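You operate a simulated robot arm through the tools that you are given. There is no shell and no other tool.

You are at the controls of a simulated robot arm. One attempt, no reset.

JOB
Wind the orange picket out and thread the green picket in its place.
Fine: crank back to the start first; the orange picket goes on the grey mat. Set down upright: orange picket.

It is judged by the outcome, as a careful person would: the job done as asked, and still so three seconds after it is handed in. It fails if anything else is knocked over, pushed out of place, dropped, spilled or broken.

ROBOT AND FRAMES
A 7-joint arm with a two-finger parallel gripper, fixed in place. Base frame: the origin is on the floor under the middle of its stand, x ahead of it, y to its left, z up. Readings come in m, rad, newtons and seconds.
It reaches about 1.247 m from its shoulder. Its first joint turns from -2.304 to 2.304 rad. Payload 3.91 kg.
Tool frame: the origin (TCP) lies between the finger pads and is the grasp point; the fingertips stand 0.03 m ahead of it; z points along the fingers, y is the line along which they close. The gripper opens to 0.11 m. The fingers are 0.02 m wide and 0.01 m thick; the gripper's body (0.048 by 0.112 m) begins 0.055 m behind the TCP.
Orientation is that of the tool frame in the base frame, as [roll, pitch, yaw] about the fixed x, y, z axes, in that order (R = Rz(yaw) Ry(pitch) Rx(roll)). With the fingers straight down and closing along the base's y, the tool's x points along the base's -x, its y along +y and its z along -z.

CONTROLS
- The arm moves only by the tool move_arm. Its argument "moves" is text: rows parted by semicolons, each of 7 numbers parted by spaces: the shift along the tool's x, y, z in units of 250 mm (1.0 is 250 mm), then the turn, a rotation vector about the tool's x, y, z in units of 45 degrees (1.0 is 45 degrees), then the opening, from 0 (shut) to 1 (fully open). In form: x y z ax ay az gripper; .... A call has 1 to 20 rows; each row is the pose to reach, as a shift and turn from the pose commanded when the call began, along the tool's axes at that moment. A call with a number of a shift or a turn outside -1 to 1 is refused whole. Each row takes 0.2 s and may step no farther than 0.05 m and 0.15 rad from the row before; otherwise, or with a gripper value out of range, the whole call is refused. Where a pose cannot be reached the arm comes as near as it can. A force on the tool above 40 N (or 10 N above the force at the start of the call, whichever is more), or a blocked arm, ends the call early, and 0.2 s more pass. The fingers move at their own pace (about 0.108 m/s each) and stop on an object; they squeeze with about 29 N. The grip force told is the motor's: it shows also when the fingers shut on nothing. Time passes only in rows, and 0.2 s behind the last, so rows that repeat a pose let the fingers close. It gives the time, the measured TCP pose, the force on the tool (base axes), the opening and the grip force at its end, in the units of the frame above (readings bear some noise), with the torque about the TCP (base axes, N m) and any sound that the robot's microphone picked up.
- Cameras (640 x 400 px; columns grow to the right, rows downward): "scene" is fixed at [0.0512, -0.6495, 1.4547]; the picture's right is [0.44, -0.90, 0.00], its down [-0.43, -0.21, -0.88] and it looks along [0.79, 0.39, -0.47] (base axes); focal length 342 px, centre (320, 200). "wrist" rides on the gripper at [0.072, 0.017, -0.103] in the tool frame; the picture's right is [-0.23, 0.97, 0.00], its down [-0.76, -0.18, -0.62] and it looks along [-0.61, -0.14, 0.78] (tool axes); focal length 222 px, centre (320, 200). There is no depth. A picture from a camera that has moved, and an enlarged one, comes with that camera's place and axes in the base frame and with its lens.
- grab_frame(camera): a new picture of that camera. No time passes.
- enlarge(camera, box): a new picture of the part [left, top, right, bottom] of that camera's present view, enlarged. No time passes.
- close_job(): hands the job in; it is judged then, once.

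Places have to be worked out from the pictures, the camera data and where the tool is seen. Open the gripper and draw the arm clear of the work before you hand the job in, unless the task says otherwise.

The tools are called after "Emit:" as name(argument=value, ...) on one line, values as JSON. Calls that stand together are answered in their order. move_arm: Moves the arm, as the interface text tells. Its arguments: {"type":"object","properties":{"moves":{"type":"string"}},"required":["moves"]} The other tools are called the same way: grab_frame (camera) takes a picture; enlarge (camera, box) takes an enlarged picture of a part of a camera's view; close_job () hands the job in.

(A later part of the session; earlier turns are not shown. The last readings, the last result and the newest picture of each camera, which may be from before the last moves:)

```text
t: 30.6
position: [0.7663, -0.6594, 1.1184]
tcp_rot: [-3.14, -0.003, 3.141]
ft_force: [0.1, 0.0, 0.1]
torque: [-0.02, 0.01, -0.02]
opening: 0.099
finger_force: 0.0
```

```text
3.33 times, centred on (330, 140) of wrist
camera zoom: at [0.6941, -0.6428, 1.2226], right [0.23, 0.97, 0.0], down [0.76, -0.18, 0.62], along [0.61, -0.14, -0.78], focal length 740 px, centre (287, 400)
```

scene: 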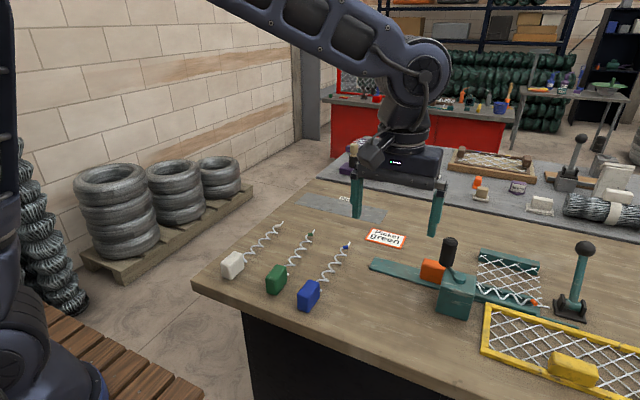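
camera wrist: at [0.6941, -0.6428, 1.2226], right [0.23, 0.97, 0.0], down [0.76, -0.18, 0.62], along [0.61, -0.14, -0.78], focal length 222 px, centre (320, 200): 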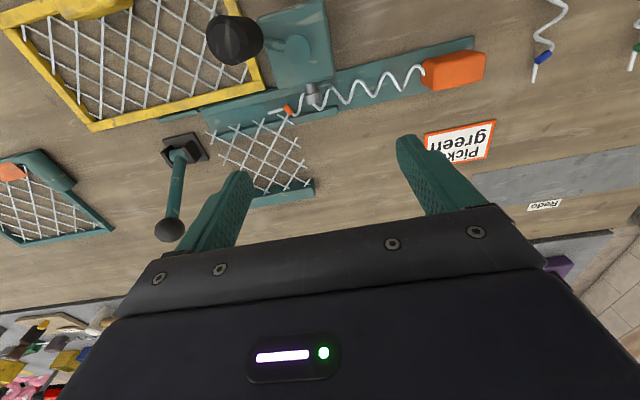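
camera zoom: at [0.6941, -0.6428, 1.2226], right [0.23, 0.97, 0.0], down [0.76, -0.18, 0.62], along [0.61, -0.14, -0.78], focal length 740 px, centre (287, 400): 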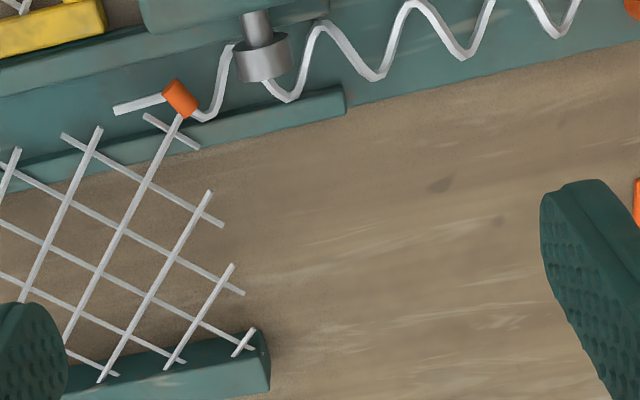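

Emit:
enlarge(camera="wrist", box=[275, 70, 355, 125])

Emit:
enlarge(camera="wrist", box=[340, 30, 500, 120])

```text
7.27 times, centred on (315, 98) of wrist
camera zoom: at [0.6941, -0.6428, 1.2226], right [0.23, 0.97, 0.0], down [0.76, -0.18, 0.62], along [0.61, -0.14, -0.78], focal length 1615 px, centre (356, 946)
```

zoom: 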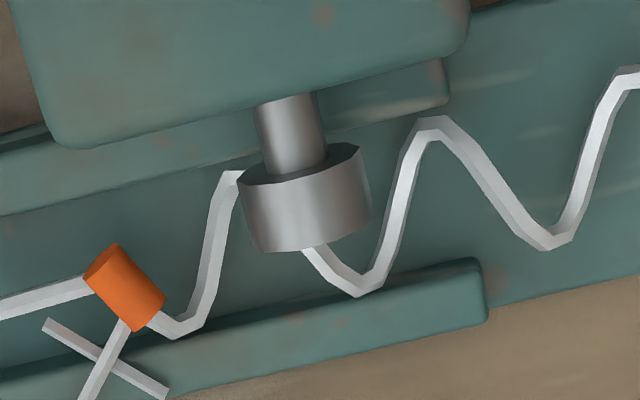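

```text
4.00 times, centred on (420, 75) of wrist
camera zoom: at [0.6941, -0.6428, 1.2226], right [0.23, 0.97, 0.0], down [0.76, -0.18, 0.62], along [0.61, -0.14, -0.78], focal length 888 px, centre (-80, 700)
```

zoom: 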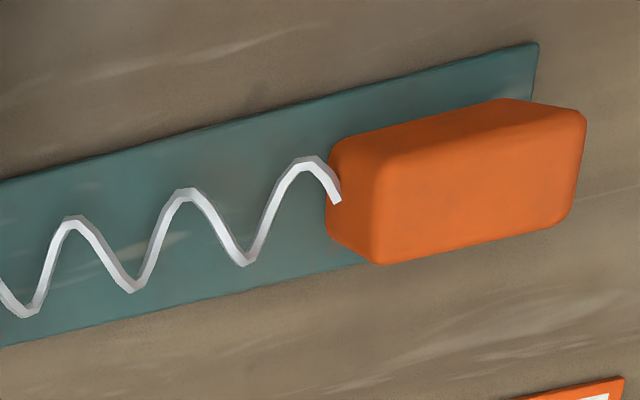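

The drive wheel sits above the coils on a shaft, so lifting straight up may catch it. The safer removal is to draw the picket a bit along +y, shift it +x out from under the wheel, then lift. The orange block is about 0.03×0.06×0.046, centred at (0.781,-0.486), and the mat spans x 0.977–1.076, y -0.408…-0.091, so the picket fits along y. I'll turn the gripper 90° to close along x and go over the block.

Emit:
move_arm(moves="-0.01 0.116 0 0 0 0.1667 0.9; -0.02 0.232 0 0 0 0.333 0.9; -0.031 0.348 0 0 0 0.5 0.9; -0.041 0.464 0 0 0 0.667 0.9; -0.052 0.58 0 0 0 0.833 0.9; -0.062 0.696 0 0 0 1.0 0.9; -0.062 0.696 0 0 0 1.0 0.9")

Emit:
move_arm(moves="0 0 0.08 0 0 0.1667 0.9; 0 0 0.16 0 0 0.333 0.9; 0 0 0.24 0 0 0.5 0.9; 0 0 0.32 0 0 0.667 0.9; 0 0 0.4 0 0 0.833 0.9; 0 0 0.48 0 0 1.0 0.9; 0 0 0.48 0 0 1.0 0.9")

Emit:
grab_frame(camera="wrist")

Emit:
enlarge(camera="scene", box=[330, 190, 490, 310])

```text
t: 32.2
position: [0.7826, -0.4866, 1.1185]
tcp_rot: [-3.141, -0.002, 2.355]
ft_force: [0.4, -0.2, -0.8]
torque: [-0.02, -0.01, 0.01]
opening: 0.099
finger_force: 0.0
```

```text
t: 33.8
position: [0.7808, -0.4856, 1.0]
tcp_rot: [-3.14, 0.002, 1.572]
ft_force: [0.8, -0.4, 0.4]
torque: [0.01, 0.0, -0.04]
opening: 0.0989
finger_force: 0.1
```

```text
taken
camera wrist: at [0.7976, -0.4138, 1.1023], right [0.97, -0.23, 0.0], down [-0.18, -0.76, 0.62], along [-0.14, -0.61, -0.78], focal length 222 px, centre (320, 200)
```

wrist: 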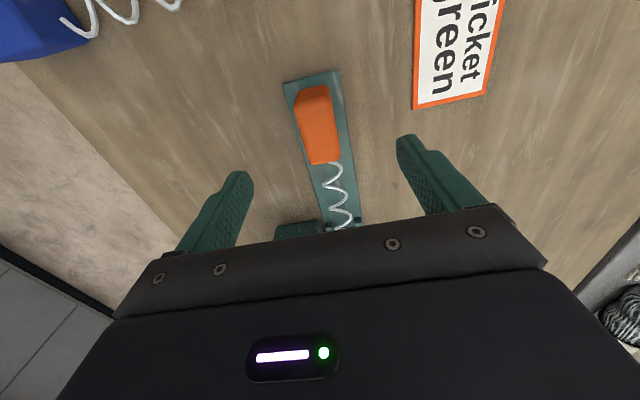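

```text
3.33 times, centred on (410, 250) of scene
camera zoom: at [0.0512, -0.6495, 1.4547], right [0.44, -0.9, 0.0], down [-0.43, -0.21, -0.88], along [0.79, 0.39, -0.47], focal length 1141 px, centre (20, 33)
```

zoom: 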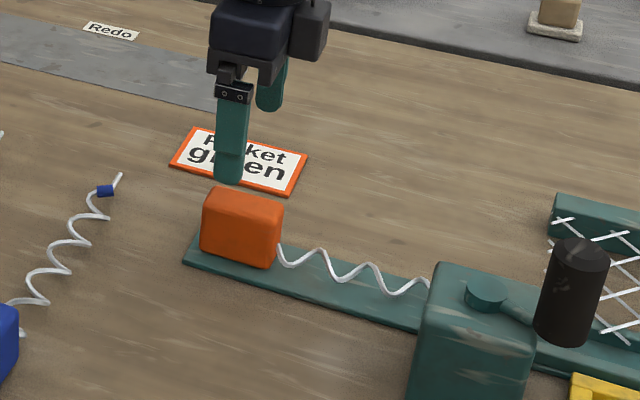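

The block sits centred below the gripper. I'll descend to z≈0.903 (fingertips ~1 cm above the track) and close on its 3 cm thickness.

Emit:
move_arm(moves="0 0 0.13 0 0 0 0.9; 0 0 0.26 0 0 0 0.9; 0 0 0.34 0 0 0 0.9; 0 0 0.388 0 0 0 0.9; 0 0 0.388 0 0 0 0.6; 0 0 0.388 0 0 0 0.4; 0 0 0.388 0 0 0 0.2; 0 0 0.388 0 0 0 0.2; 0 0 0.388 0 0 0 0.2")

Emit:
grab_frame(camera="wrist")

Emit:
enlarge(camera="scene", box=[330, 190, 490, 310])

```text
t: 35.8
position: [0.7813, -0.485, 0.9022]
tcp_rot: [-3.139, -0.001, 1.572]
ft_force: [-0.8, 0.8, 0.0]
torque: [0.09, -0.02, -0.02]
opening: 0.0316
finger_force: 29.1
```

```text
taken
camera wrist: at [0.7979, -0.4121, 1.0066], right [0.97, -0.23, 0.0], down [-0.18, -0.76, 0.62], along [-0.14, -0.61, -0.78], focal length 222 px, centre (320, 200)
```

wrist: 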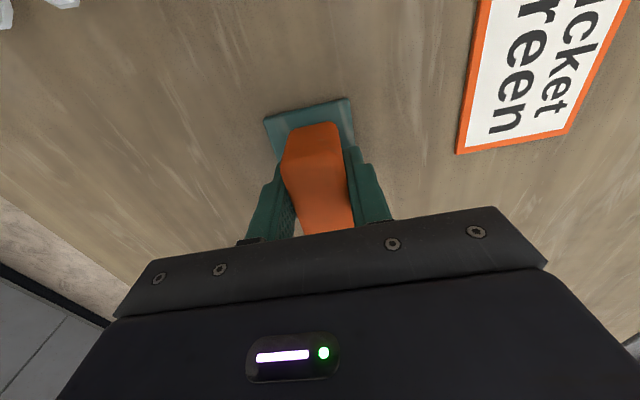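

```text
3.33 times, centred on (410, 250) of scene
camera zoom: at [0.0512, -0.6495, 1.4547], right [0.44, -0.9, 0.0], down [-0.43, -0.21, -0.88], along [0.79, 0.39, -0.47], focal length 1141 px, centre (20, 33)
```

zoom: 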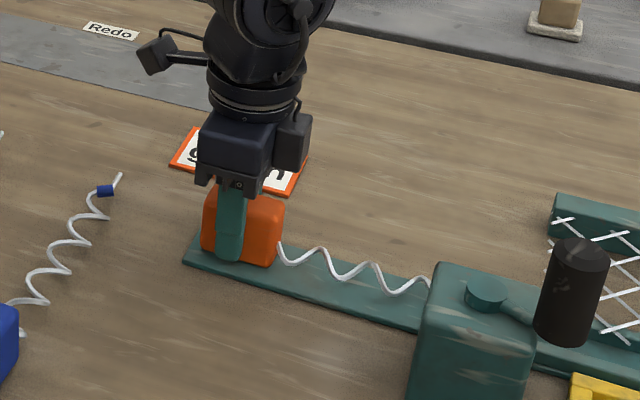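

The block is held with 29 N at 0.0316 m width. I'll test a gentle 5 mm pull along +y (tool +x), with a tiny lift to unload the track.

Emit:
move_arm(moves="0 0 -0.004 0 0 0 0.2; 0.01 0 -0.004 0 0 0 0.2; 0.02 0 -0.004 0 0 0 0.2; 0.02 0 -0.004 0 0 0 0.2")

Emit:
enlarge(camera="scene", box=[330, 190, 490, 310])

```text
t: 36.8
position: [0.7808, -0.4797, 0.9038]
tcp_rot: [-3.14, -0.001, 1.573]
ft_force: [-0.2, -0.7, 1.2]
torque: [0.07, -0.01, -0.02]
opening: 0.0314
finger_force: 29.3
```

```text
3.33 times, centred on (410, 250) of scene
camera zoom: at [0.0512, -0.6495, 1.4547], right [0.44, -0.9, 0.0], down [-0.43, -0.21, -0.88], along [0.79, 0.39, -0.47], focal length 1141 px, centre (20, 33)
```

zoom: 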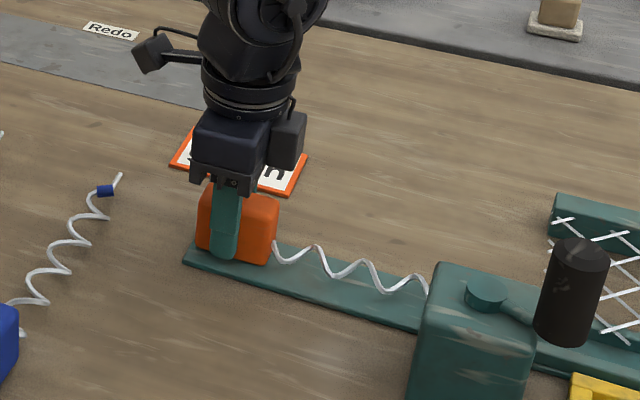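

The picket slides freely now that the crank is at start. I'll draw it 5.5 cm further along +y, leaving ~2.5 cm to the blue picket's tip, until only its straight tip remains near the wheel.

Emit:
move_arm(moves="0.04 0 0 0 0 0 0.2; 0.08 0 0 0 0 0 0.2; 0.12 0 0 0 0 0 0.2; 0.16 0 0 0 0 0 0.2; 0.2 0 0 0 0 0 0.2; 0.22 0 0 0 0 0 0.2; 0.22 0 0 0 0 0 0.2")

Emit:
enlarge(camera="scene", box=[310, 180, 510, 320])

Emit:
grab_frame(camera="wrist")

```text
t: 38.4
position: [0.7804, -0.426, 0.9027]
tcp_rot: [-3.141, 0.001, 1.571]
ft_force: [1.7, -4.1, 12.9]
torque: [-0.48, -0.11, 0.03]
opening: 0.0315
finger_force: 28.8
```

```text
2.86 times, centred on (410, 250) of scene
camera zoom: at [0.0512, -0.6495, 1.4547], right [0.44, -0.9, 0.0], down [-0.43, -0.21, -0.88], along [0.79, 0.39, -0.47], focal length 978 px, centre (63, 57)
```

zoom: 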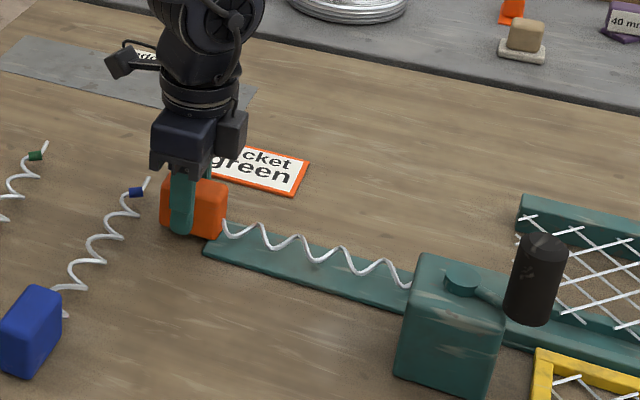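

```text
taken
camera wrist: at [0.7979, -0.3535, 1.0063], right [0.97, -0.23, 0.0], down [-0.18, -0.76, 0.62], along [-0.14, -0.61, -0.78], focal length 222 px, centre (320, 200)
```

wrist: 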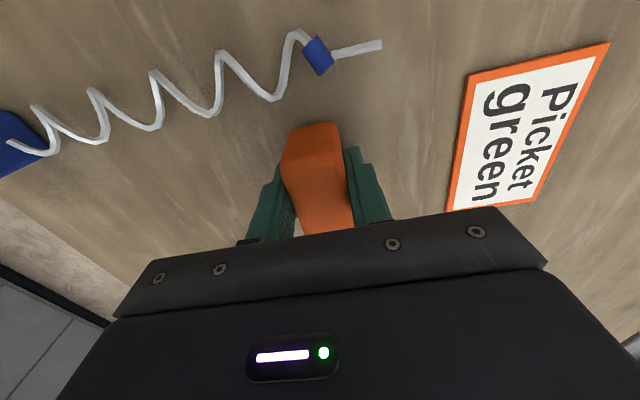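

There's a 13 N upward force with the contact about 3 cm toward the spiral side, so the block's front edge is probably bearing on the end of the track. I'll raise 2 mm and re-read.

Emit:
move_arm(moves="0 0 -0.004 0 0 0 0.2; 0 0 -0.008 0 0 0 0.2; 0 0 -0.008 0 0 0 0.2")

Emit:
enlarge(camera="scene", box=[350, 215, 430, 275])

```text
t: 39.2
position: [0.7794, -0.4249, 0.9041]
tcp_rot: [-3.139, 0.001, 1.574]
ft_force: [0.0, 0.1, -0.2]
torque: [0.06, 0.02, -0.03]
opening: 0.0316
finger_force: 28.8
```

```text
6.67 times, centred on (390, 245) of scene
camera zoom: at [0.0512, -0.6495, 1.4547], right [0.44, -0.9, 0.0], down [-0.43, -0.21, -0.88], along [0.79, 0.39, -0.47], focal length 2282 px, centre (-147, -100)
```

zoom: 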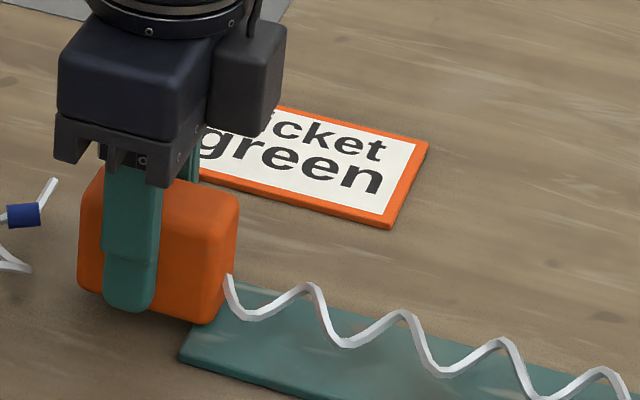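

Force is back to zero. Now I'll lift another 10 mm slowly to clear the channel wall, watching for contact with the wheel.

Emit:
move_arm(moves="0 0 -0.01 0 0 0 0.2; 0 0 -0.02 0 0 0 0.2; 0 0 -0.03 0 0 0 0.2; 0 0 -0.04 0 0 0 0.2; 0 0 -0.04 0 0 0 0.2")

Emit:
enlarge(camera="scene", box=[350, 215, 510, 315])

```text
t: 40.4
position: [0.781, -0.426, 0.9142]
tcp_rot: [-3.14, 0.002, 1.572]
ft_force: [0.7, -0.2, -1.4]
torque: [0.11, -0.02, 0.0]
opening: 0.0314
finger_force: 29.1
```

```text
4.00 times, centred on (430, 265) of scene
camera zoom: at [0.0512, -0.6495, 1.4547], right [0.44, -0.9, 0.0], down [-0.43, -0.21, -0.88], along [0.79, 0.39, -0.47], focal length 1369 px, centre (-120, -60)
```

zoom: 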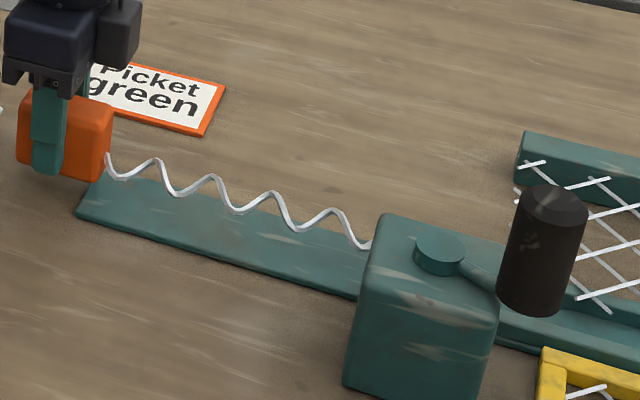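

No contact. Next I'll shift 4.5 cm toward +x (tool +y) so the tip comes out from beside the wheel, then check.

Emit:
move_arm(moves="0 0.04 0 0 0 0 0.2; 0 0.08 0 0 0 0 0.2; 0 0.12 0 0 0 0 0.2; 0 0.16 0 0 0 0 0.2; 0 0.18 0 0 0 0 0.2; 0 0.18 0 0 0 0 0.2")

Emit:
enlarge(camera="scene", box=[350, 215, 510, 315])

```text
t: 41.8
position: [0.8261, -0.4267, 0.9157]
tcp_rot: [-3.141, 0.001, 1.572]
ft_force: [-4.7, -1.0, -2.3]
torque: [0.29, 0.11, -0.97]
opening: 0.0363
finger_force: 29.0
```

```text
4.00 times, centred on (430, 265) of scene
camera zoom: at [0.0512, -0.6495, 1.4547], right [0.44, -0.9, 0.0], down [-0.43, -0.21, -0.88], along [0.79, 0.39, -0.47], focal length 1369 px, centre (-120, -60)
```

zoom: 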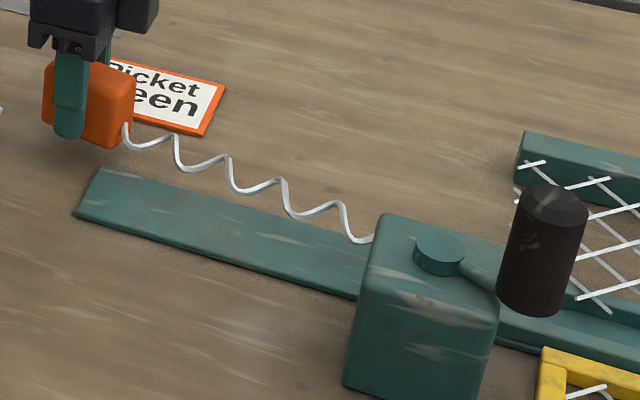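

The tip is caught: there's ~1 N·m of yaw torque and the block is skewing in the grip. I'll back off to the previous position right away.

Emit:
move_arm(moves="0 -0.04 0 0 0 0 0.2; 0 -0.08 0 0 0 0 0.2; 0 -0.12 0 0 0 0 0.2; 0 -0.16 0 0 0 0 0.2; 0 -0.18 0 0 0 0 0.2; 0 -0.18 0 0 0 0 0.2")

Emit:
enlarge(camera="scene", box=[350, 215, 510, 315])

Emit:
grab_frame(camera="wrist")

```text
t: 43.2
position: [0.7813, -0.4276, 0.9144]
tcp_rot: [-3.141, 0.002, 1.574]
ft_force: [0.1, -0.4, 1.1]
torque: [-0.52, -0.07, 0.09]
opening: 0.0316
finger_force: 29.1
```

```text
4.00 times, centred on (430, 265) of scene
camera zoom: at [0.0512, -0.6495, 1.4547], right [0.44, -0.9, 0.0], down [-0.43, -0.21, -0.88], along [0.79, 0.39, -0.47], focal length 1369 px, centre (-120, -60)
```

zoom: 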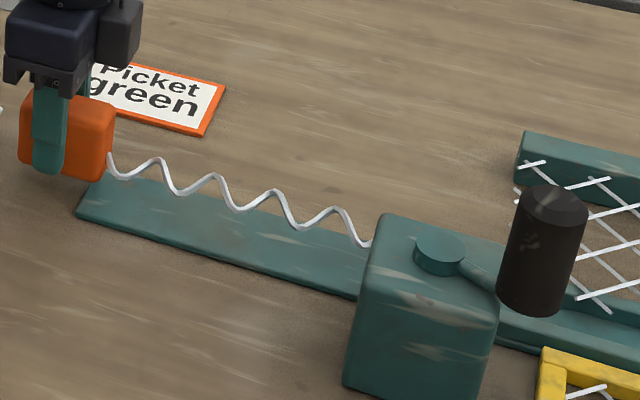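

```text
taken
camera wrist: at [0.7985, -0.3543, 1.0179], right [0.97, -0.23, 0.0], down [-0.18, -0.76, 0.62], along [-0.14, -0.61, -0.78], focal length 222 px, centre (320, 200)
```

wrist: 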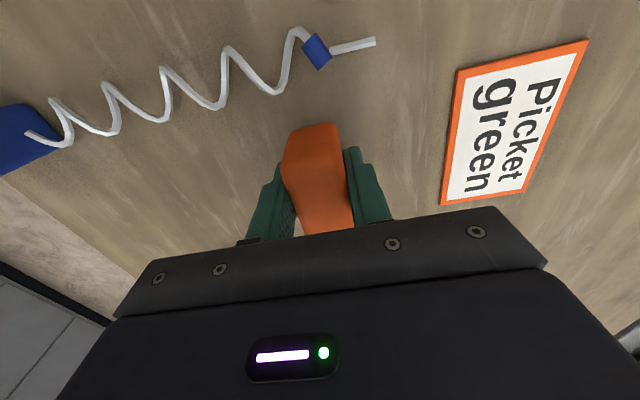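

It's square again, but the torque suggests the tip is now resting on something (~2 N up). I'll lift in small 3 mm steps and watch the torque to learn what it's touching.

Emit:
move_arm(moves="0 0 -0.006 0 0 0 0.2; 0 0 -0.012 0 0 0 0.2; 0 0 -0.012 0 0 0 0.2")

Emit:
enlarge(camera="scene", box=[350, 225, 450, 285])

```text
t: 44.0
position: [0.7802, -0.4259, 0.9172]
tcp_rot: [-3.14, 0.003, 1.571]
ft_force: [1.6, -0.2, -0.6]
torque: [0.08, -0.03, 0.0]
opening: 0.0316
finger_force: 28.8
```

```text
6.40 times, centred on (400, 255) of scene
camera zoom: at [0.0512, -0.6495, 1.4547], right [0.44, -0.9, 0.0], down [-0.43, -0.21, -0.88], along [0.79, 0.39, -0.47], focal length 2191 px, centre (-192, -152)
```

zoom: 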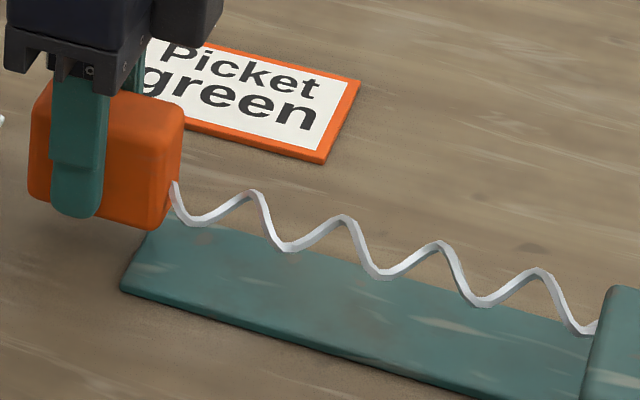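

Free again after 3 mm, so the tip had been sitting on the channel edge. I'll keep lifting in small steps while checking for contact with the wheel above.

Emit:
move_arm(moves="0 0 -0.008 0 0 0 0.2; 0 0 -0.016 0 0 0 0.2; 0 0 -0.016 0 0 0 0.2")

Emit:
move_arm(moves="0 0 -0.008 0 0 0 0.2; 0 0 -0.016 0 0 0 0.2; 0 0 -0.016 0 0 0 0.2")

Emit:
enlarge(camera="scene", box=[350, 225, 450, 285])

```text
t: 44.8
position: [0.7817, -0.4266, 0.9202]
tcp_rot: [-3.139, 0.0, 1.571]
ft_force: [0.0, 0.0, -1.7]
torque: [0.04, 0.0, 0.03]
opening: 0.0317
finger_force: 28.8
```

```text
t: 45.6
position: [0.7806, -0.4267, 0.9258]
tcp_rot: [-3.139, 0.001, 1.572]
ft_force: [0.1, -0.6, -0.5]
torque: [0.07, 0.01, -0.01]
opening: 0.0318
finger_force: 29.3
```

```text
6.40 times, centred on (400, 255) of scene
camera zoom: at [0.0512, -0.6495, 1.4547], right [0.44, -0.9, 0.0], down [-0.43, -0.21, -0.88], along [0.79, 0.39, -0.47], focal length 2191 px, centre (-192, -152)
```

zoom: 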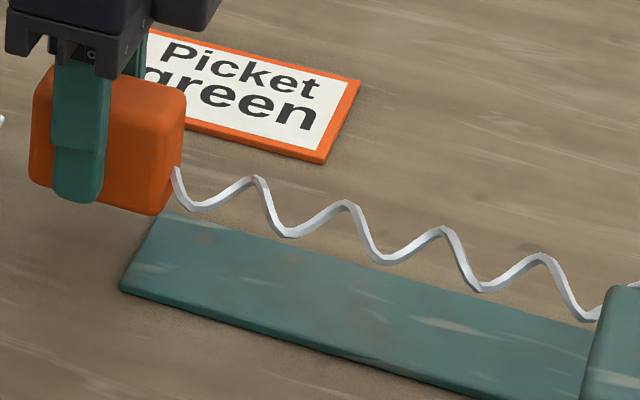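

Still free at 23 mm above rest, well above the wall. I'll try the +x shift again in a small step and check the torque.

Emit:
move_arm(moves="0 0.02 0 0 0 0 0.2; 0 0.04 0 0 0 0 0.2; 0 0.06 0 0 0 0 0.2; 0 0.06 0 0 0 0 0.2")

Emit:
enlarge(camera="scene", box=[350, 225, 510, 305])

```text
t: 46.6
position: [0.7955, -0.4265, 0.9242]
tcp_rot: [-3.14, 0.001, 1.573]
ft_force: [-0.2, 0.2, -1.9]
torque: [0.06, -0.06, 0.03]
opening: 0.0315
finger_force: 29.5
```

```text
4.00 times, centred on (430, 265) of scene
camera zoom: at [0.0512, -0.6495, 1.4547], right [0.44, -0.9, 0.0], down [-0.43, -0.21, -0.88], along [0.79, 0.39, -0.47], focal length 1369 px, centre (-120, -60)
```

zoom: 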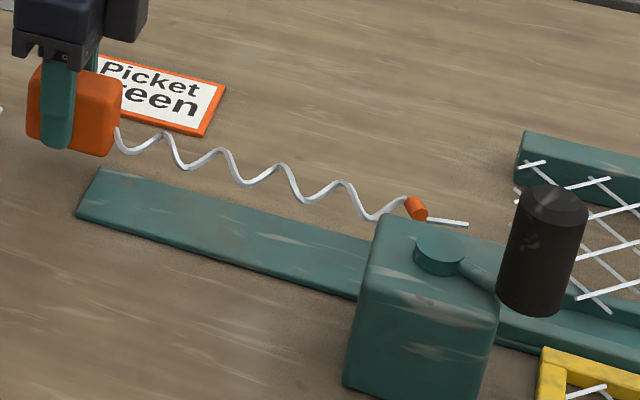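

The tip is visible now and free of the wheel with zero torque. I'll shift a bit more in +x, lift to z≈1.03 and look.

Emit:
move_arm(moves="0 0.07 0 0 0 0 0.2; 0 0.14 -0.02 0 0 0 0.2; 0 0.14 -0.12 0 0 0 0.2; 0 0.14 -0.24 0 0 0 0.2; 0 0.14 -0.34 0 0 0 0.2; 0 0.14 -0.4 0 0 0 0.2; 0 0.14 -0.4 0 0 0 0.2")

Emit:
grab_frame(camera="scene")

Emit:
enlarge(camera="scene", box=[280, 180, 520, 320])

```text
t: 48.2
position: [0.8321, -0.4259, 1.0248]
tcp_rot: [-3.14, 0.002, 1.572]
ft_force: [0.2, 1.1, -0.7]
torque: [0.06, -0.01, -0.02]
opening: 0.032
finger_force: 29.0
```

```text
taken
```

scene: 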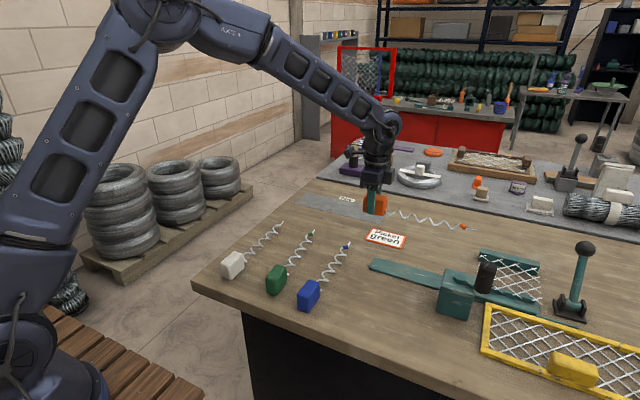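

```text
2.67 times, centred on (400, 250) of scene
camera zoom: at [0.0512, -0.6495, 1.4547], right [0.44, -0.9, 0.0], down [-0.43, -0.21, -0.88], along [0.79, 0.39, -0.47], focal length 913 px, centre (107, 67)
```

zoom: 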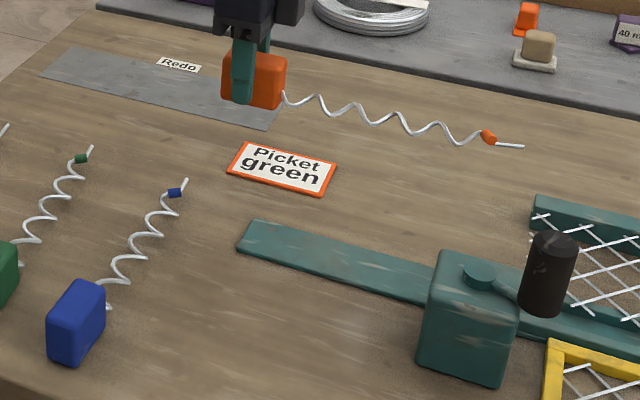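

The orange picket is out, level and held well. I'll carry it over to the grey mat at this height.

Emit:
move_arm(moves="0.116 0.078 0 0 0 0 0.2; 0.231 0.157 0 0 0 0 0.2; 0.347 0.235 0 0 0 0 0.2; 0.462 0.314 0 0 0 0 0.2; 0.578 0.392 0 0 0 0 0.2; 0.578 0.392 0 0 0 0 0.2")

Emit:
move_arm(moves="0.116 0.078 0 0 0 0 0.2; 0.231 0.157 0 0 0 0 0.2; 0.347 0.235 0 0 0 0 0.2; 0.462 0.314 0 0 0 0 0.2; 0.578 0.392 0 0 0 0 0.2; 0.578 0.392 0 0 0 0 0.2")

Emit:
grab_frame(camera="wrist")

Emit:
enlarge(camera="scene", box=[270, 130, 450, 250])

```text
t: 49.6
position: [0.9307, -0.2823, 1.0242]
tcp_rot: [-3.14, 0.002, 1.572]
ft_force: [0.7, -0.4, -2.4]
torque: [0.15, 0.01, 0.03]
opening: 0.0315
finger_force: 29.3
```

```text
t: 51.0
position: [1.0277, -0.1363, 1.0261]
tcp_rot: [-3.14, 0.002, 1.573]
ft_force: [-0.2, -0.4, -1.5]
torque: [0.07, 0.03, 0.01]
opening: 0.0317
finger_force: 28.5
```

```text
taken
camera wrist: at [1.0444, -0.0635, 1.1293], right [0.97, -0.23, 0.0], down [-0.18, -0.76, 0.62], along [-0.14, -0.61, -0.78], focal length 222 px, centre (320, 200)
```

wrist: 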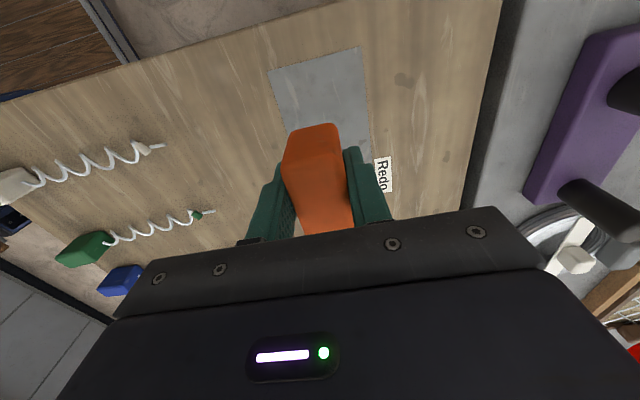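

```text
3.33 times, centred on (360, 190) of scene
camera zoom: at [0.0512, -0.6495, 1.4547], right [0.44, -0.9, 0.0], down [-0.43, -0.21, -0.88], along [0.79, 0.39, -0.47], focal length 1141 px, centre (187, 233)
```

zoom: 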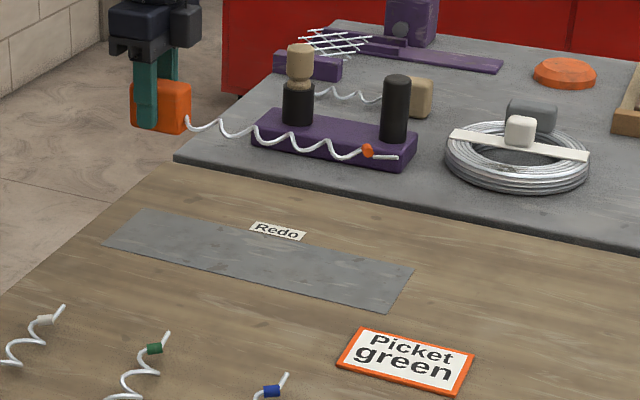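

The mat's left end is at y≈-0.09 and its centre at x≈1.03, so the picket is centred over it. I'll descend most of the way, stopping just above the mat.

Emit:
move_arm(moves="0 0.008 0.12 0 0 0 0.2; 0 0.008 0.24 0 0 0 0.2; 0 0.008 0.36 0 0 0 0.2; 0 0.008 0.44 0 0 0 0.2; 0 0.008 0.48 0 0 0 0.2; 0 0.008 0.48 0 0 0 0.2")

Emit:
enlarge(camera="scene", box=[280, 160, 420, 250])

```text
t: 52.4
position: [1.0297, -0.1361, 0.9041]
tcp_rot: [-3.141, 0.002, 1.573]
ft_force: [0.2, -0.8, -1.4]
torque: [0.07, -0.01, 0.03]
opening: 0.0314
finger_force: 28.8
```

```text
4.44 times, centred on (350, 205) of scene
camera zoom: at [0.0512, -0.6495, 1.4547], right [0.44, -0.9, 0.0], down [-0.43, -0.21, -0.88], along [0.79, 0.39, -0.47], focal length 1521 px, centre (187, 178)
```

zoom: 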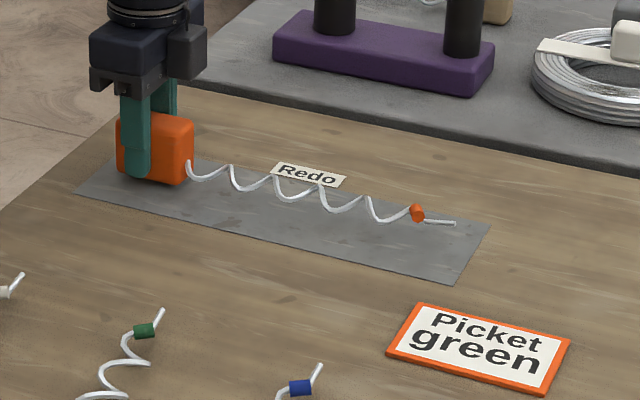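

Emit:
move_arm(moves="0 0 0.008 0 0 0 0.2; 0 0 0.016 0 0 0 0.2; 0 0 0.016 0 0 0 0.2")

```text
t: 53.2
position: [1.0298, -0.1353, 0.8997]
tcp_rot: [-3.14, 0.003, 1.572]
ft_force: [-0.4, 0.2, -0.9]
torque: [0.08, -0.03, 0.0]
opening: 0.0317
finger_force: 28.7
```

Still hanging free at TCP z≈0.900. I'll lower in 1.5 mm steps until contact.

Emit:
move_arm(moves="0 0 0.006 0 0 0 0.2; 0 0 0.006 0 0 0 0.2")

Emit:
move_arm(moves="0 0 0.006 0 0 0 0.2; 0 0 0.006 0 0 0 0.2")

```text
t: 53.8
position: [1.0302, -0.1353, 0.8991]
tcp_rot: [-3.14, 0.003, 1.571]
ft_force: [0.1, -0.9, -1.7]
torque: [0.05, -0.03, 0.0]
opening: 0.0314
finger_force: 29.2
```

```text
t: 54.4
position: [1.0299, -0.1364, 0.8972]
tcp_rot: [-3.14, 0.003, 1.573]
ft_force: [0.0, -0.3, -0.8]
torque: [0.08, -0.02, 0.01]
opening: 0.0314
finger_force: 28.7
```

Emit:
move_arm(moves="0 0 0.006 0 0 0 0.2; 0 0 0.006 0 0 0 0.2")

Emit:
enlarge(camera="scene", box=[290, 180, 350, 225])

```text
t: 55.0
position: [1.0283, -0.135, 0.896]
tcp_rot: [-3.139, 0.003, 1.573]
ft_force: [-1.5, 0.4, 5.9]
torque: [-0.15, 0.0, -0.03]
opening: 0.0318
finger_force: 29.0
```

```text
8.89 times, centred on (320, 202) of scene
camera zoom: at [0.0512, -0.6495, 1.4547], right [0.44, -0.9, 0.0], down [-0.43, -0.21, -0.88], along [0.79, 0.39, -0.47], focal length 3043 px, centre (320, 178)
```

zoom: 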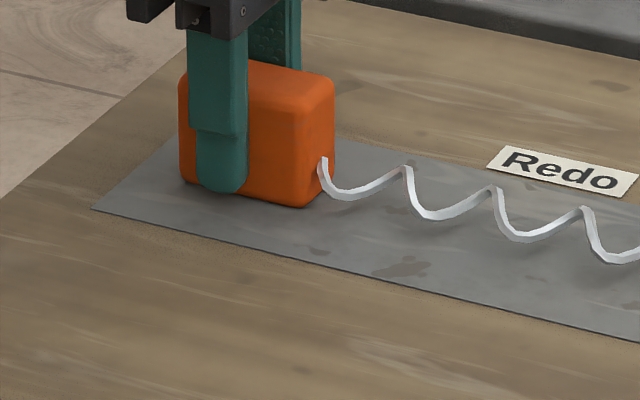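

Contact at 6 N: the block is on the mat. I'll open the gripper and let the picket settle, then rise straight up.

Emit:
move_arm(moves="0 0 0.002 0 0 0 0.3; 0 0 0.002 0 0 0 0.36; 0 0 0.002 0 0 0 0.6; 0 0 0.002 0 0 0 0.8; 0 0 0.002 0 0 0 0.8; 0 0 -0.1 0 0 0 0.8; 0 0 -0.25 0 0 0 0.8; 0 0 -0.42 0 0 0 0.8; 0 0 -0.6 0 0 0 0.8; 0 0 -0.6 0 0 0 0.8")

Emit:
enlarge(camera="scene", box=[280, 160, 420, 250])

Emit:
grab_frame(camera="wrist")

```text
t: 57.2
position: [1.0283, -0.1359, 1.0463]
tcp_rot: [-3.141, 0.004, 1.572]
ft_force: [-0.3, 0.0, 0.9]
torque: [-0.03, -0.01, -0.01]
opening: 0.0882
finger_force: 0.1
```

```text
4.44 times, centred on (350, 205) of scene
camera zoom: at [0.0512, -0.6495, 1.4547], right [0.44, -0.9, 0.0], down [-0.43, -0.21, -0.88], along [0.79, 0.39, -0.47], focal length 1521 px, centre (187, 178)
```

zoom: 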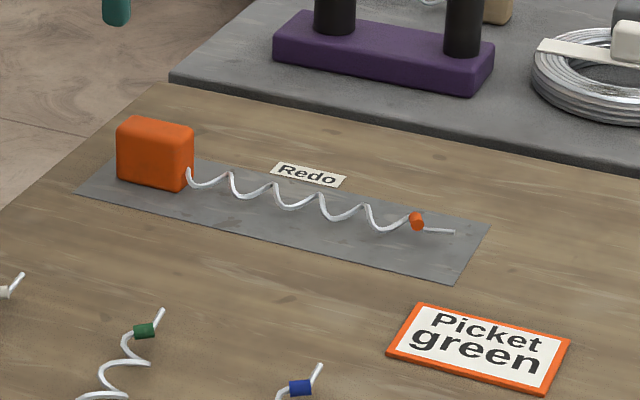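

```text
taken
camera wrist: at [1.0456, -0.0632, 1.1494], right [0.97, -0.23, 0.0], down [-0.18, -0.76, 0.62], along [-0.14, -0.61, -0.78], focal length 222 px, centre (320, 200)
```

wrist: 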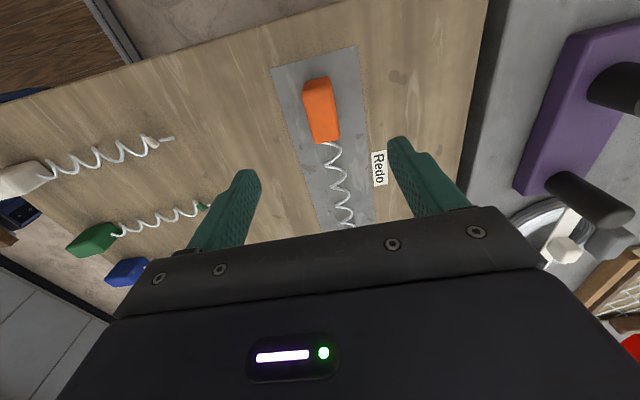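

The orange picket stands upright, fully on the mat. Before fetching the green one, I'll look at the empty fixture from the +y side to plan the insertion under the wheel.

Emit:
move_arm(moves="-0.15 -0.08 -0.1 0 0 0 0.8; -0.31 -0.165 -0.108 0 0 0 0.8; -0.46 -0.248 -0.108 0 0 0 0.8; -0.62 -0.33 -0.108 0 0 0 0.8; -0.77 -0.413 -0.108 0 0 0 0.8; -0.928 -0.496 -0.108 0 0 0 0.8")

Emit:
move_arm(moves="-0.15 -0.08 -0.05 0 0 0 0.8; -0.31 -0.165 -0.108 0 0 0 0.8; -0.46 -0.248 -0.108 0 0 0 0.8; -0.62 -0.33 -0.108 0 0 0 0.8; -0.77 -0.413 -0.108 0 0 0 0.8; -0.928 -0.496 -0.108 0 0 0 0.8; -0.928 -0.496 -0.108 0 0 0 0.8")

Emit:
grab_frame(camera="wrist")

Emit:
enlarge(camera="wrist", box=[250, 90, 390, 200])

```text
t: 58.6
position: [0.907, -0.37, 1.0728]
tcp_rot: [-3.138, 0.0, 1.574]
ft_force: [0.7, 0.9, 0.3]
torque: [-0.09, 0.0, 0.01]
opening: 0.088
finger_force: 0.1
```

```text
t: 60.2
position: [0.7828, -0.603, 1.101]
tcp_rot: [-3.141, 0.003, 1.573]
ft_force: [-0.1, -0.6, -0.1]
torque: [0.0, -0.02, 0.02]
opening: 0.0882
finger_force: 0.1
```

```text
taken
camera wrist: at [0.7992, -0.5302, 1.2052], right [0.97, -0.23, 0.0], down [-0.18, -0.76, 0.62], along [-0.14, -0.61, -0.78], focal length 222 px, centre (320, 200)
```

wrist: 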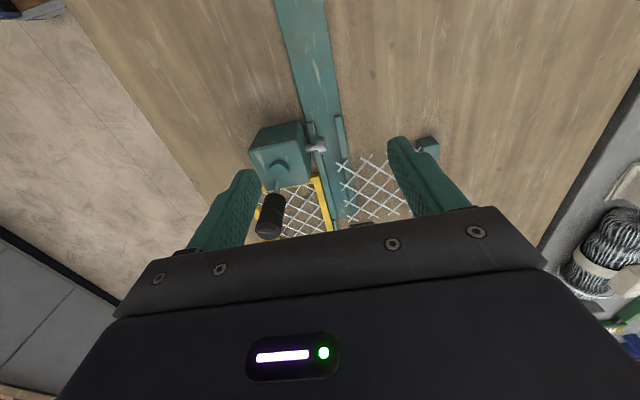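

```text
3.64 times, centred on (320, 145) of wrist
camera zoom: at [0.7992, -0.5302, 1.2052], right [0.97, -0.23, 0.0], down [-0.18, -0.76, 0.62], along [-0.14, -0.61, -0.78], focal length 808 px, centre (320, 400)
```

zoom: 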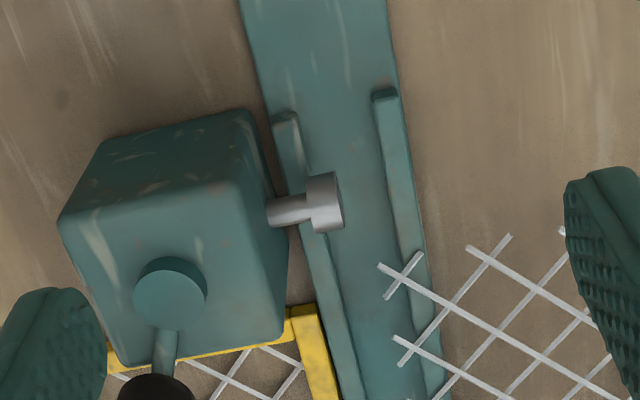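

Now the empty fixture is clear: low side walls begin at y≈-0.64 (tops ≈0.876), and the wheel sits at y≈-0.671, x≈0.762–0.775, bottom ≈0.886. I'll insert the green picket by reversing the path that worked for the orange. Next I'll rotate back to yaw π and hover above the green block.

Emit:
move_arm(moves="0.113 -0.067 -0.08 0 0 -0.1667 0.8; 0.227 -0.133 -0.08 0 0 -0.333 0.8; 0.34 -0.2 -0.08 0 0 -0.5 0.8; 0.453 -0.267 -0.08 0 0 -0.667 0.8; 0.567 -0.333 -0.08 0 0 -0.833 0.8; 0.68 -0.4 -0.08 0 0 -1.0 0.8; 0.68 -0.4 -0.08 0 0 -1.0 0.8")

Emit:
move_arm(moves="0.124 0.03 0 0 0 -0.1667 0.8; 0.248 0.059 0 0 0 -0.333 0.8; 0.372 0.089 0 0 0 -0.5 0.8; 0.496 0.119 0 0 0 -0.667 0.8; 0.62 0.148 0 0 0 -0.833 0.8; 0.744 0.178 0 0 0 -1.0 0.8; 0.744 0.178 0 0 0 -1.0 0.8")

Emit:
grab_frame(camera="wrist")

Emit:
enlarge(camera="wrist", box=[250, 60, 400, 200])

Emit:
enlarge(camera="scene", box=[255, 220, 345, 310])

```text
t: 61.8
position: [0.6805, -0.43, 1.1196]
tcp_rot: [-3.141, -0.002, 2.361]
ft_force: [-0.5, -0.3, -0.9]
torque: [0.02, 0.03, 0.01]
opening: 0.0879
finger_force: 0.0
```

```text
t: 63.4
position: [0.5825, -0.266, 1.12]
tcp_rot: [-3.14, -0.002, -3.138]
ft_force: [-0.4, -0.4, 0.8]
torque: [-0.01, 0.02, 0.0]
opening: 0.088
finger_force: 0.0
```

```text
taken
camera wrist: at [0.5094, -0.2505, 1.2232], right [0.22, 0.97, 0.0], down [0.76, -0.17, 0.62], along [0.61, -0.14, -0.78], focal length 222 px, centre (320, 200)
```

wrist: 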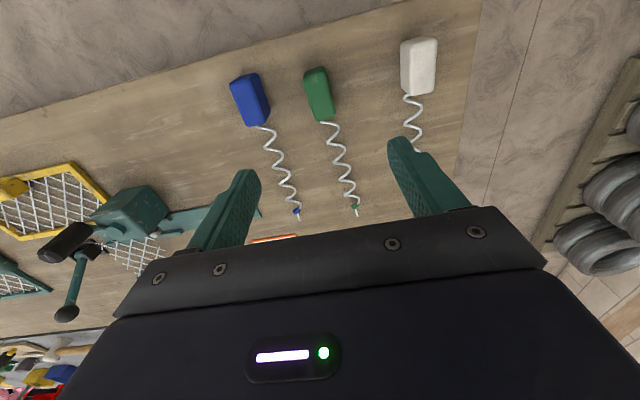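

```text
2.86 times, centred on (325, 130) of wrist
camera zoom: at [0.5094, -0.2505, 1.2232], right [0.22, 0.97, 0.0], down [0.76, -0.17, 0.62], along [0.61, -0.14, -0.78], focal length 635 px, centre (306, 400)
```

zoom: 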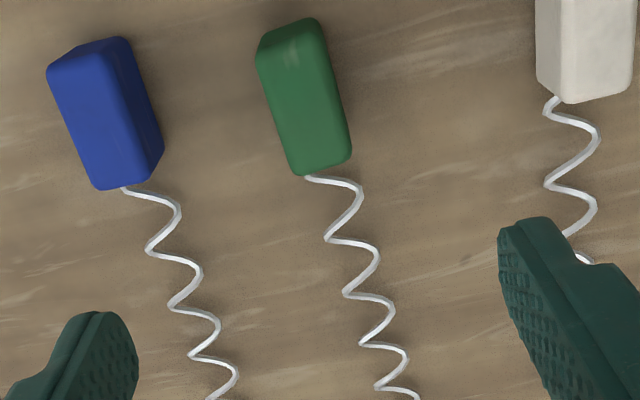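

```text
4.44 times, centred on (300, 265) of scene
camera zoom: at [0.0512, -0.6495, 1.4547], right [0.44, -0.9, 0.0], down [-0.43, -0.21, -0.88], along [0.79, 0.39, -0.47], focal length 1521 px, centre (409, -89)
```

zoom: 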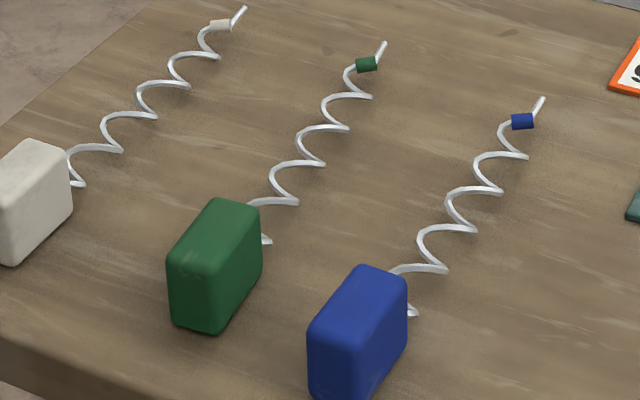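

I'll zoom in tighter on the green block and its spiral to get an accurate centre and heading.

Emit:
enlarge(camera="wrist", box=[290, 60, 350, 130])

Emit:
enlarge(camera="wrist", box=[300, 110, 380, 220])

Emit:
enlarge(camera="scene", box=[260, 225, 320, 300])

```text
5.71 times, centred on (320, 95) of wrist
camera zoom: at [0.5094, -0.2505, 1.2232], right [0.22, 0.97, 0.0], down [0.76, -0.17, 0.62], along [0.61, -0.14, -0.78], focal length 1269 px, centre (320, 800)
```

zoom: 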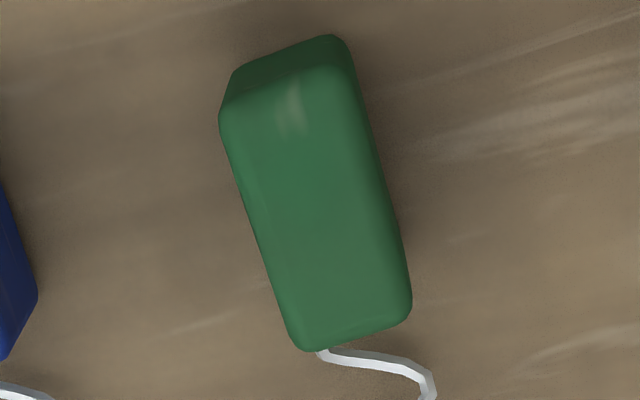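

```text
3.64 times, centred on (340, 165) of wrist
camera zoom: at [0.5094, -0.2505, 1.2232], right [0.22, 0.97, 0.0], down [0.76, -0.17, 0.62], along [0.61, -0.14, -0.78], focal length 808 px, centre (247, 327)
```

zoom: 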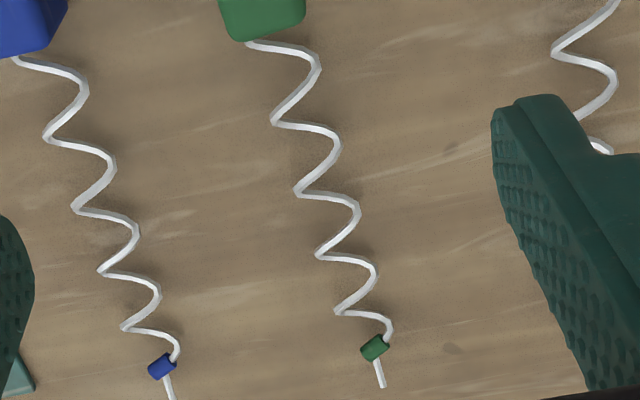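

```text
5.33 times, centred on (290, 262) of scene
camera zoom: at [0.0512, -0.6495, 1.4547], right [0.44, -0.9, 0.0], down [-0.43, -0.21, -0.88], along [0.79, 0.39, -0.47], focal length 1826 px, centre (480, -133)
```

zoom: 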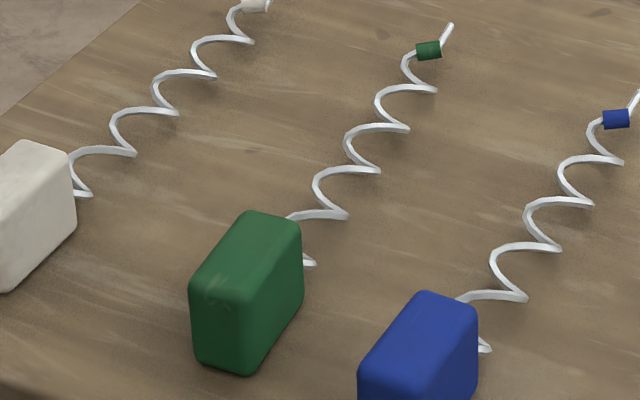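

Green block: centre ≈(0.587,-0.2675), heading ≈0.085 rad CCW from +x (tip ≈(0.839,-0.246)). I'll align the gripper to that heading, descend partway with a narrower opening to keep clear of the neighbours, and check.

Emit:
move_arm(moves="-0.013 0.001 0.1 0 0 -0.054 0.65; -0.026 0.002 0.2 0 0 -0.108 0.65; -0.026 0.002 0.35 0 0 -0.108 0.65; -0.026 0.002 0.49 0 0 -0.108 0.65; -0.026 0.002 0.49 0 0 -0.108 0.65")

Emit:
grab_frame(camera="wrist")

Emit:
enlarge(camera="wrist", box=[240, 60, 400, 220])

```text
t: 64.6
position: [0.5875, -0.2671, 1.0001]
tcp_rot: [3.141, -0.002, -3.054]
ft_force: [-0.5, -0.6, 0.4]
torque: [0.02, 0.0, 0.0]
opening: 0.0715
finger_force: 0.1
```

```text
taken
camera wrist: at [0.5145, -0.2564, 1.1026], right [0.14, 0.99, 0.0], down [0.78, -0.11, 0.62], along [0.62, -0.09, -0.78], focal length 222 px, centre (320, 200)
```

wrist: 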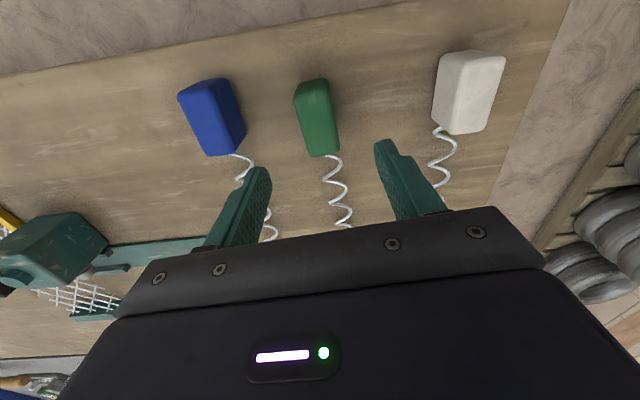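

```text
2.50 times, centred on (320, 140) of wrist
camera zoom: at [0.5145, -0.2564, 1.1026], right [0.14, 0.99, 0.0], down [0.78, -0.11, 0.62], along [0.62, -0.09, -0.78], focal length 555 px, centre (320, 350)
```

zoom: 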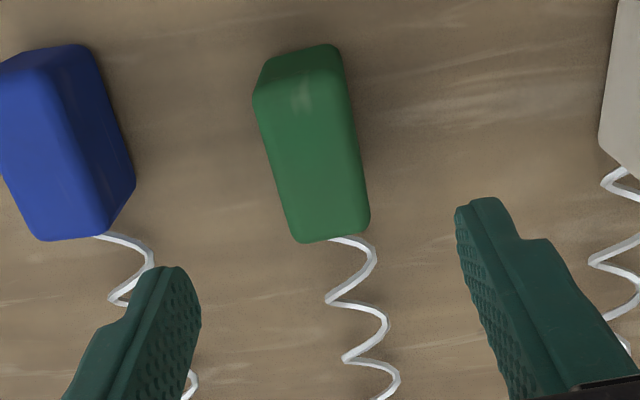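

The block's centre computes to (0.586,-0.268) with heading ≈0.085, and the gripper is on it. I'll descend to z≈0.897 and close.

Emit:
move_arm(moves="0.004 0 0.13 0 0 0 0.65; 0.004 0 0.26 0 0 0 0.65; 0.004 0 0.36 0 0 0 0.65; 0.004 0 0.412 0 0 0 0.65; 0.004 0 0.412 0 0 0 0.65; 0.004 0 0.412 0 0 0 0.4; 0.004 0 0.412 0 0 0 0.2; 0.004 0 0.412 0 0 0 0.2; 0.004 0 0.412 0 0 0 0.2")

Emit:
grab_frame(camera="wrist")

Emit:
enlarge(camera="scene", box=[230, 205, 370, 315])

```text
t: 66.6
position: [0.5873, -0.2667, 0.8941]
tcp_rot: [-3.141, -0.001, -3.056]
ft_force: [-0.9, -0.4, -0.1]
torque: [0.0, 0.11, 0.0]
opening: 0.0318
finger_force: 28.9
```

```text
taken
camera wrist: at [0.5138, -0.2561, 0.9982], right [0.14, 0.99, 0.0], down [0.78, -0.11, 0.62], along [0.62, -0.09, -0.78], focal length 222 px, centre (320, 200)
```

wrist: 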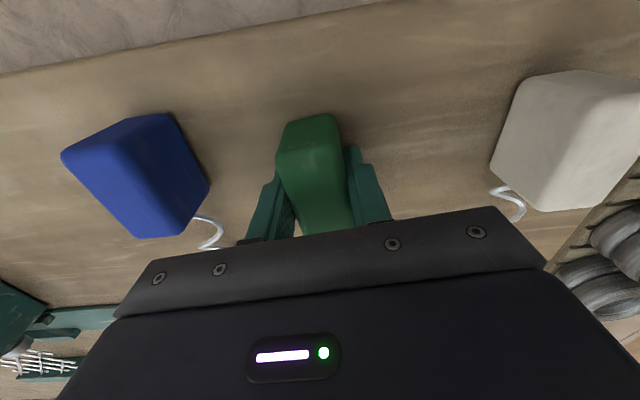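

```text
3.64 times, centred on (300, 260) of scene
camera zoom: at [0.0512, -0.6495, 1.4547], right [0.44, -0.9, 0.0], down [-0.43, -0.21, -0.88], along [0.79, 0.39, -0.47], focal length 1245 px, centre (393, -18)
```

zoom: 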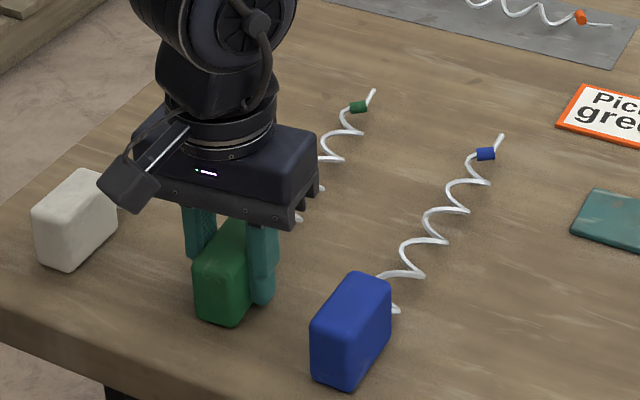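

The green block is gripped (29 N, 0.0318). I'll lift it straight up to z≈1.10, clear of everything on the table.

Emit:
move_arm(moves="0 0 -0.04 0 0 0 0.2; 0 0 -0.12 0 0 0 0.2; 0 0 -0.26 0 0 0 0.2; 0 0 -0.42 0 0 0 0.2; 0 0 -0.58 0 0 0 0.2; 0 0 -0.72 0 0 0 0.2; 0 0 -0.812 0 0 0 0.2; 0 0 -0.812 0 0 0 0.2")

Emit:
enlarge(camera="scene", box=[200, 130, 400, 310])

```text
t: 68.4
position: [0.5889, -0.2662, 1.1005]
tcp_rot: [3.141, -0.002, -3.057]
ft_force: [-0.5, -0.7, -2.0]
torque: [0.0, 0.11, 0.0]
opening: 0.0316
finger_force: 29.5
```

```text
2.22 times, centred on (300, 220) of scene
camera zoom: at [0.0512, -0.6495, 1.4547], right [0.44, -0.9, 0.0], down [-0.43, -0.21, -0.88], along [0.79, 0.39, -0.47], focal length 761 px, centre (364, 156)
```

zoom: 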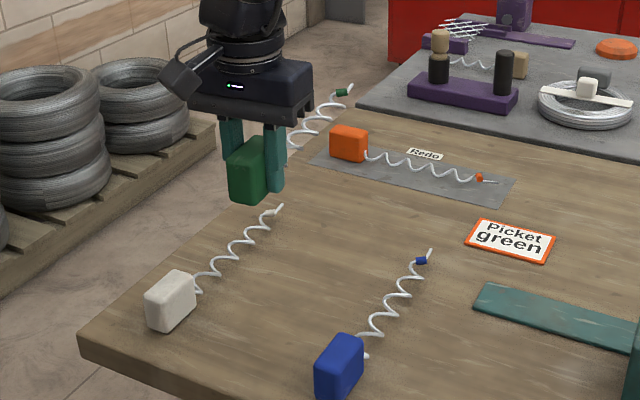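

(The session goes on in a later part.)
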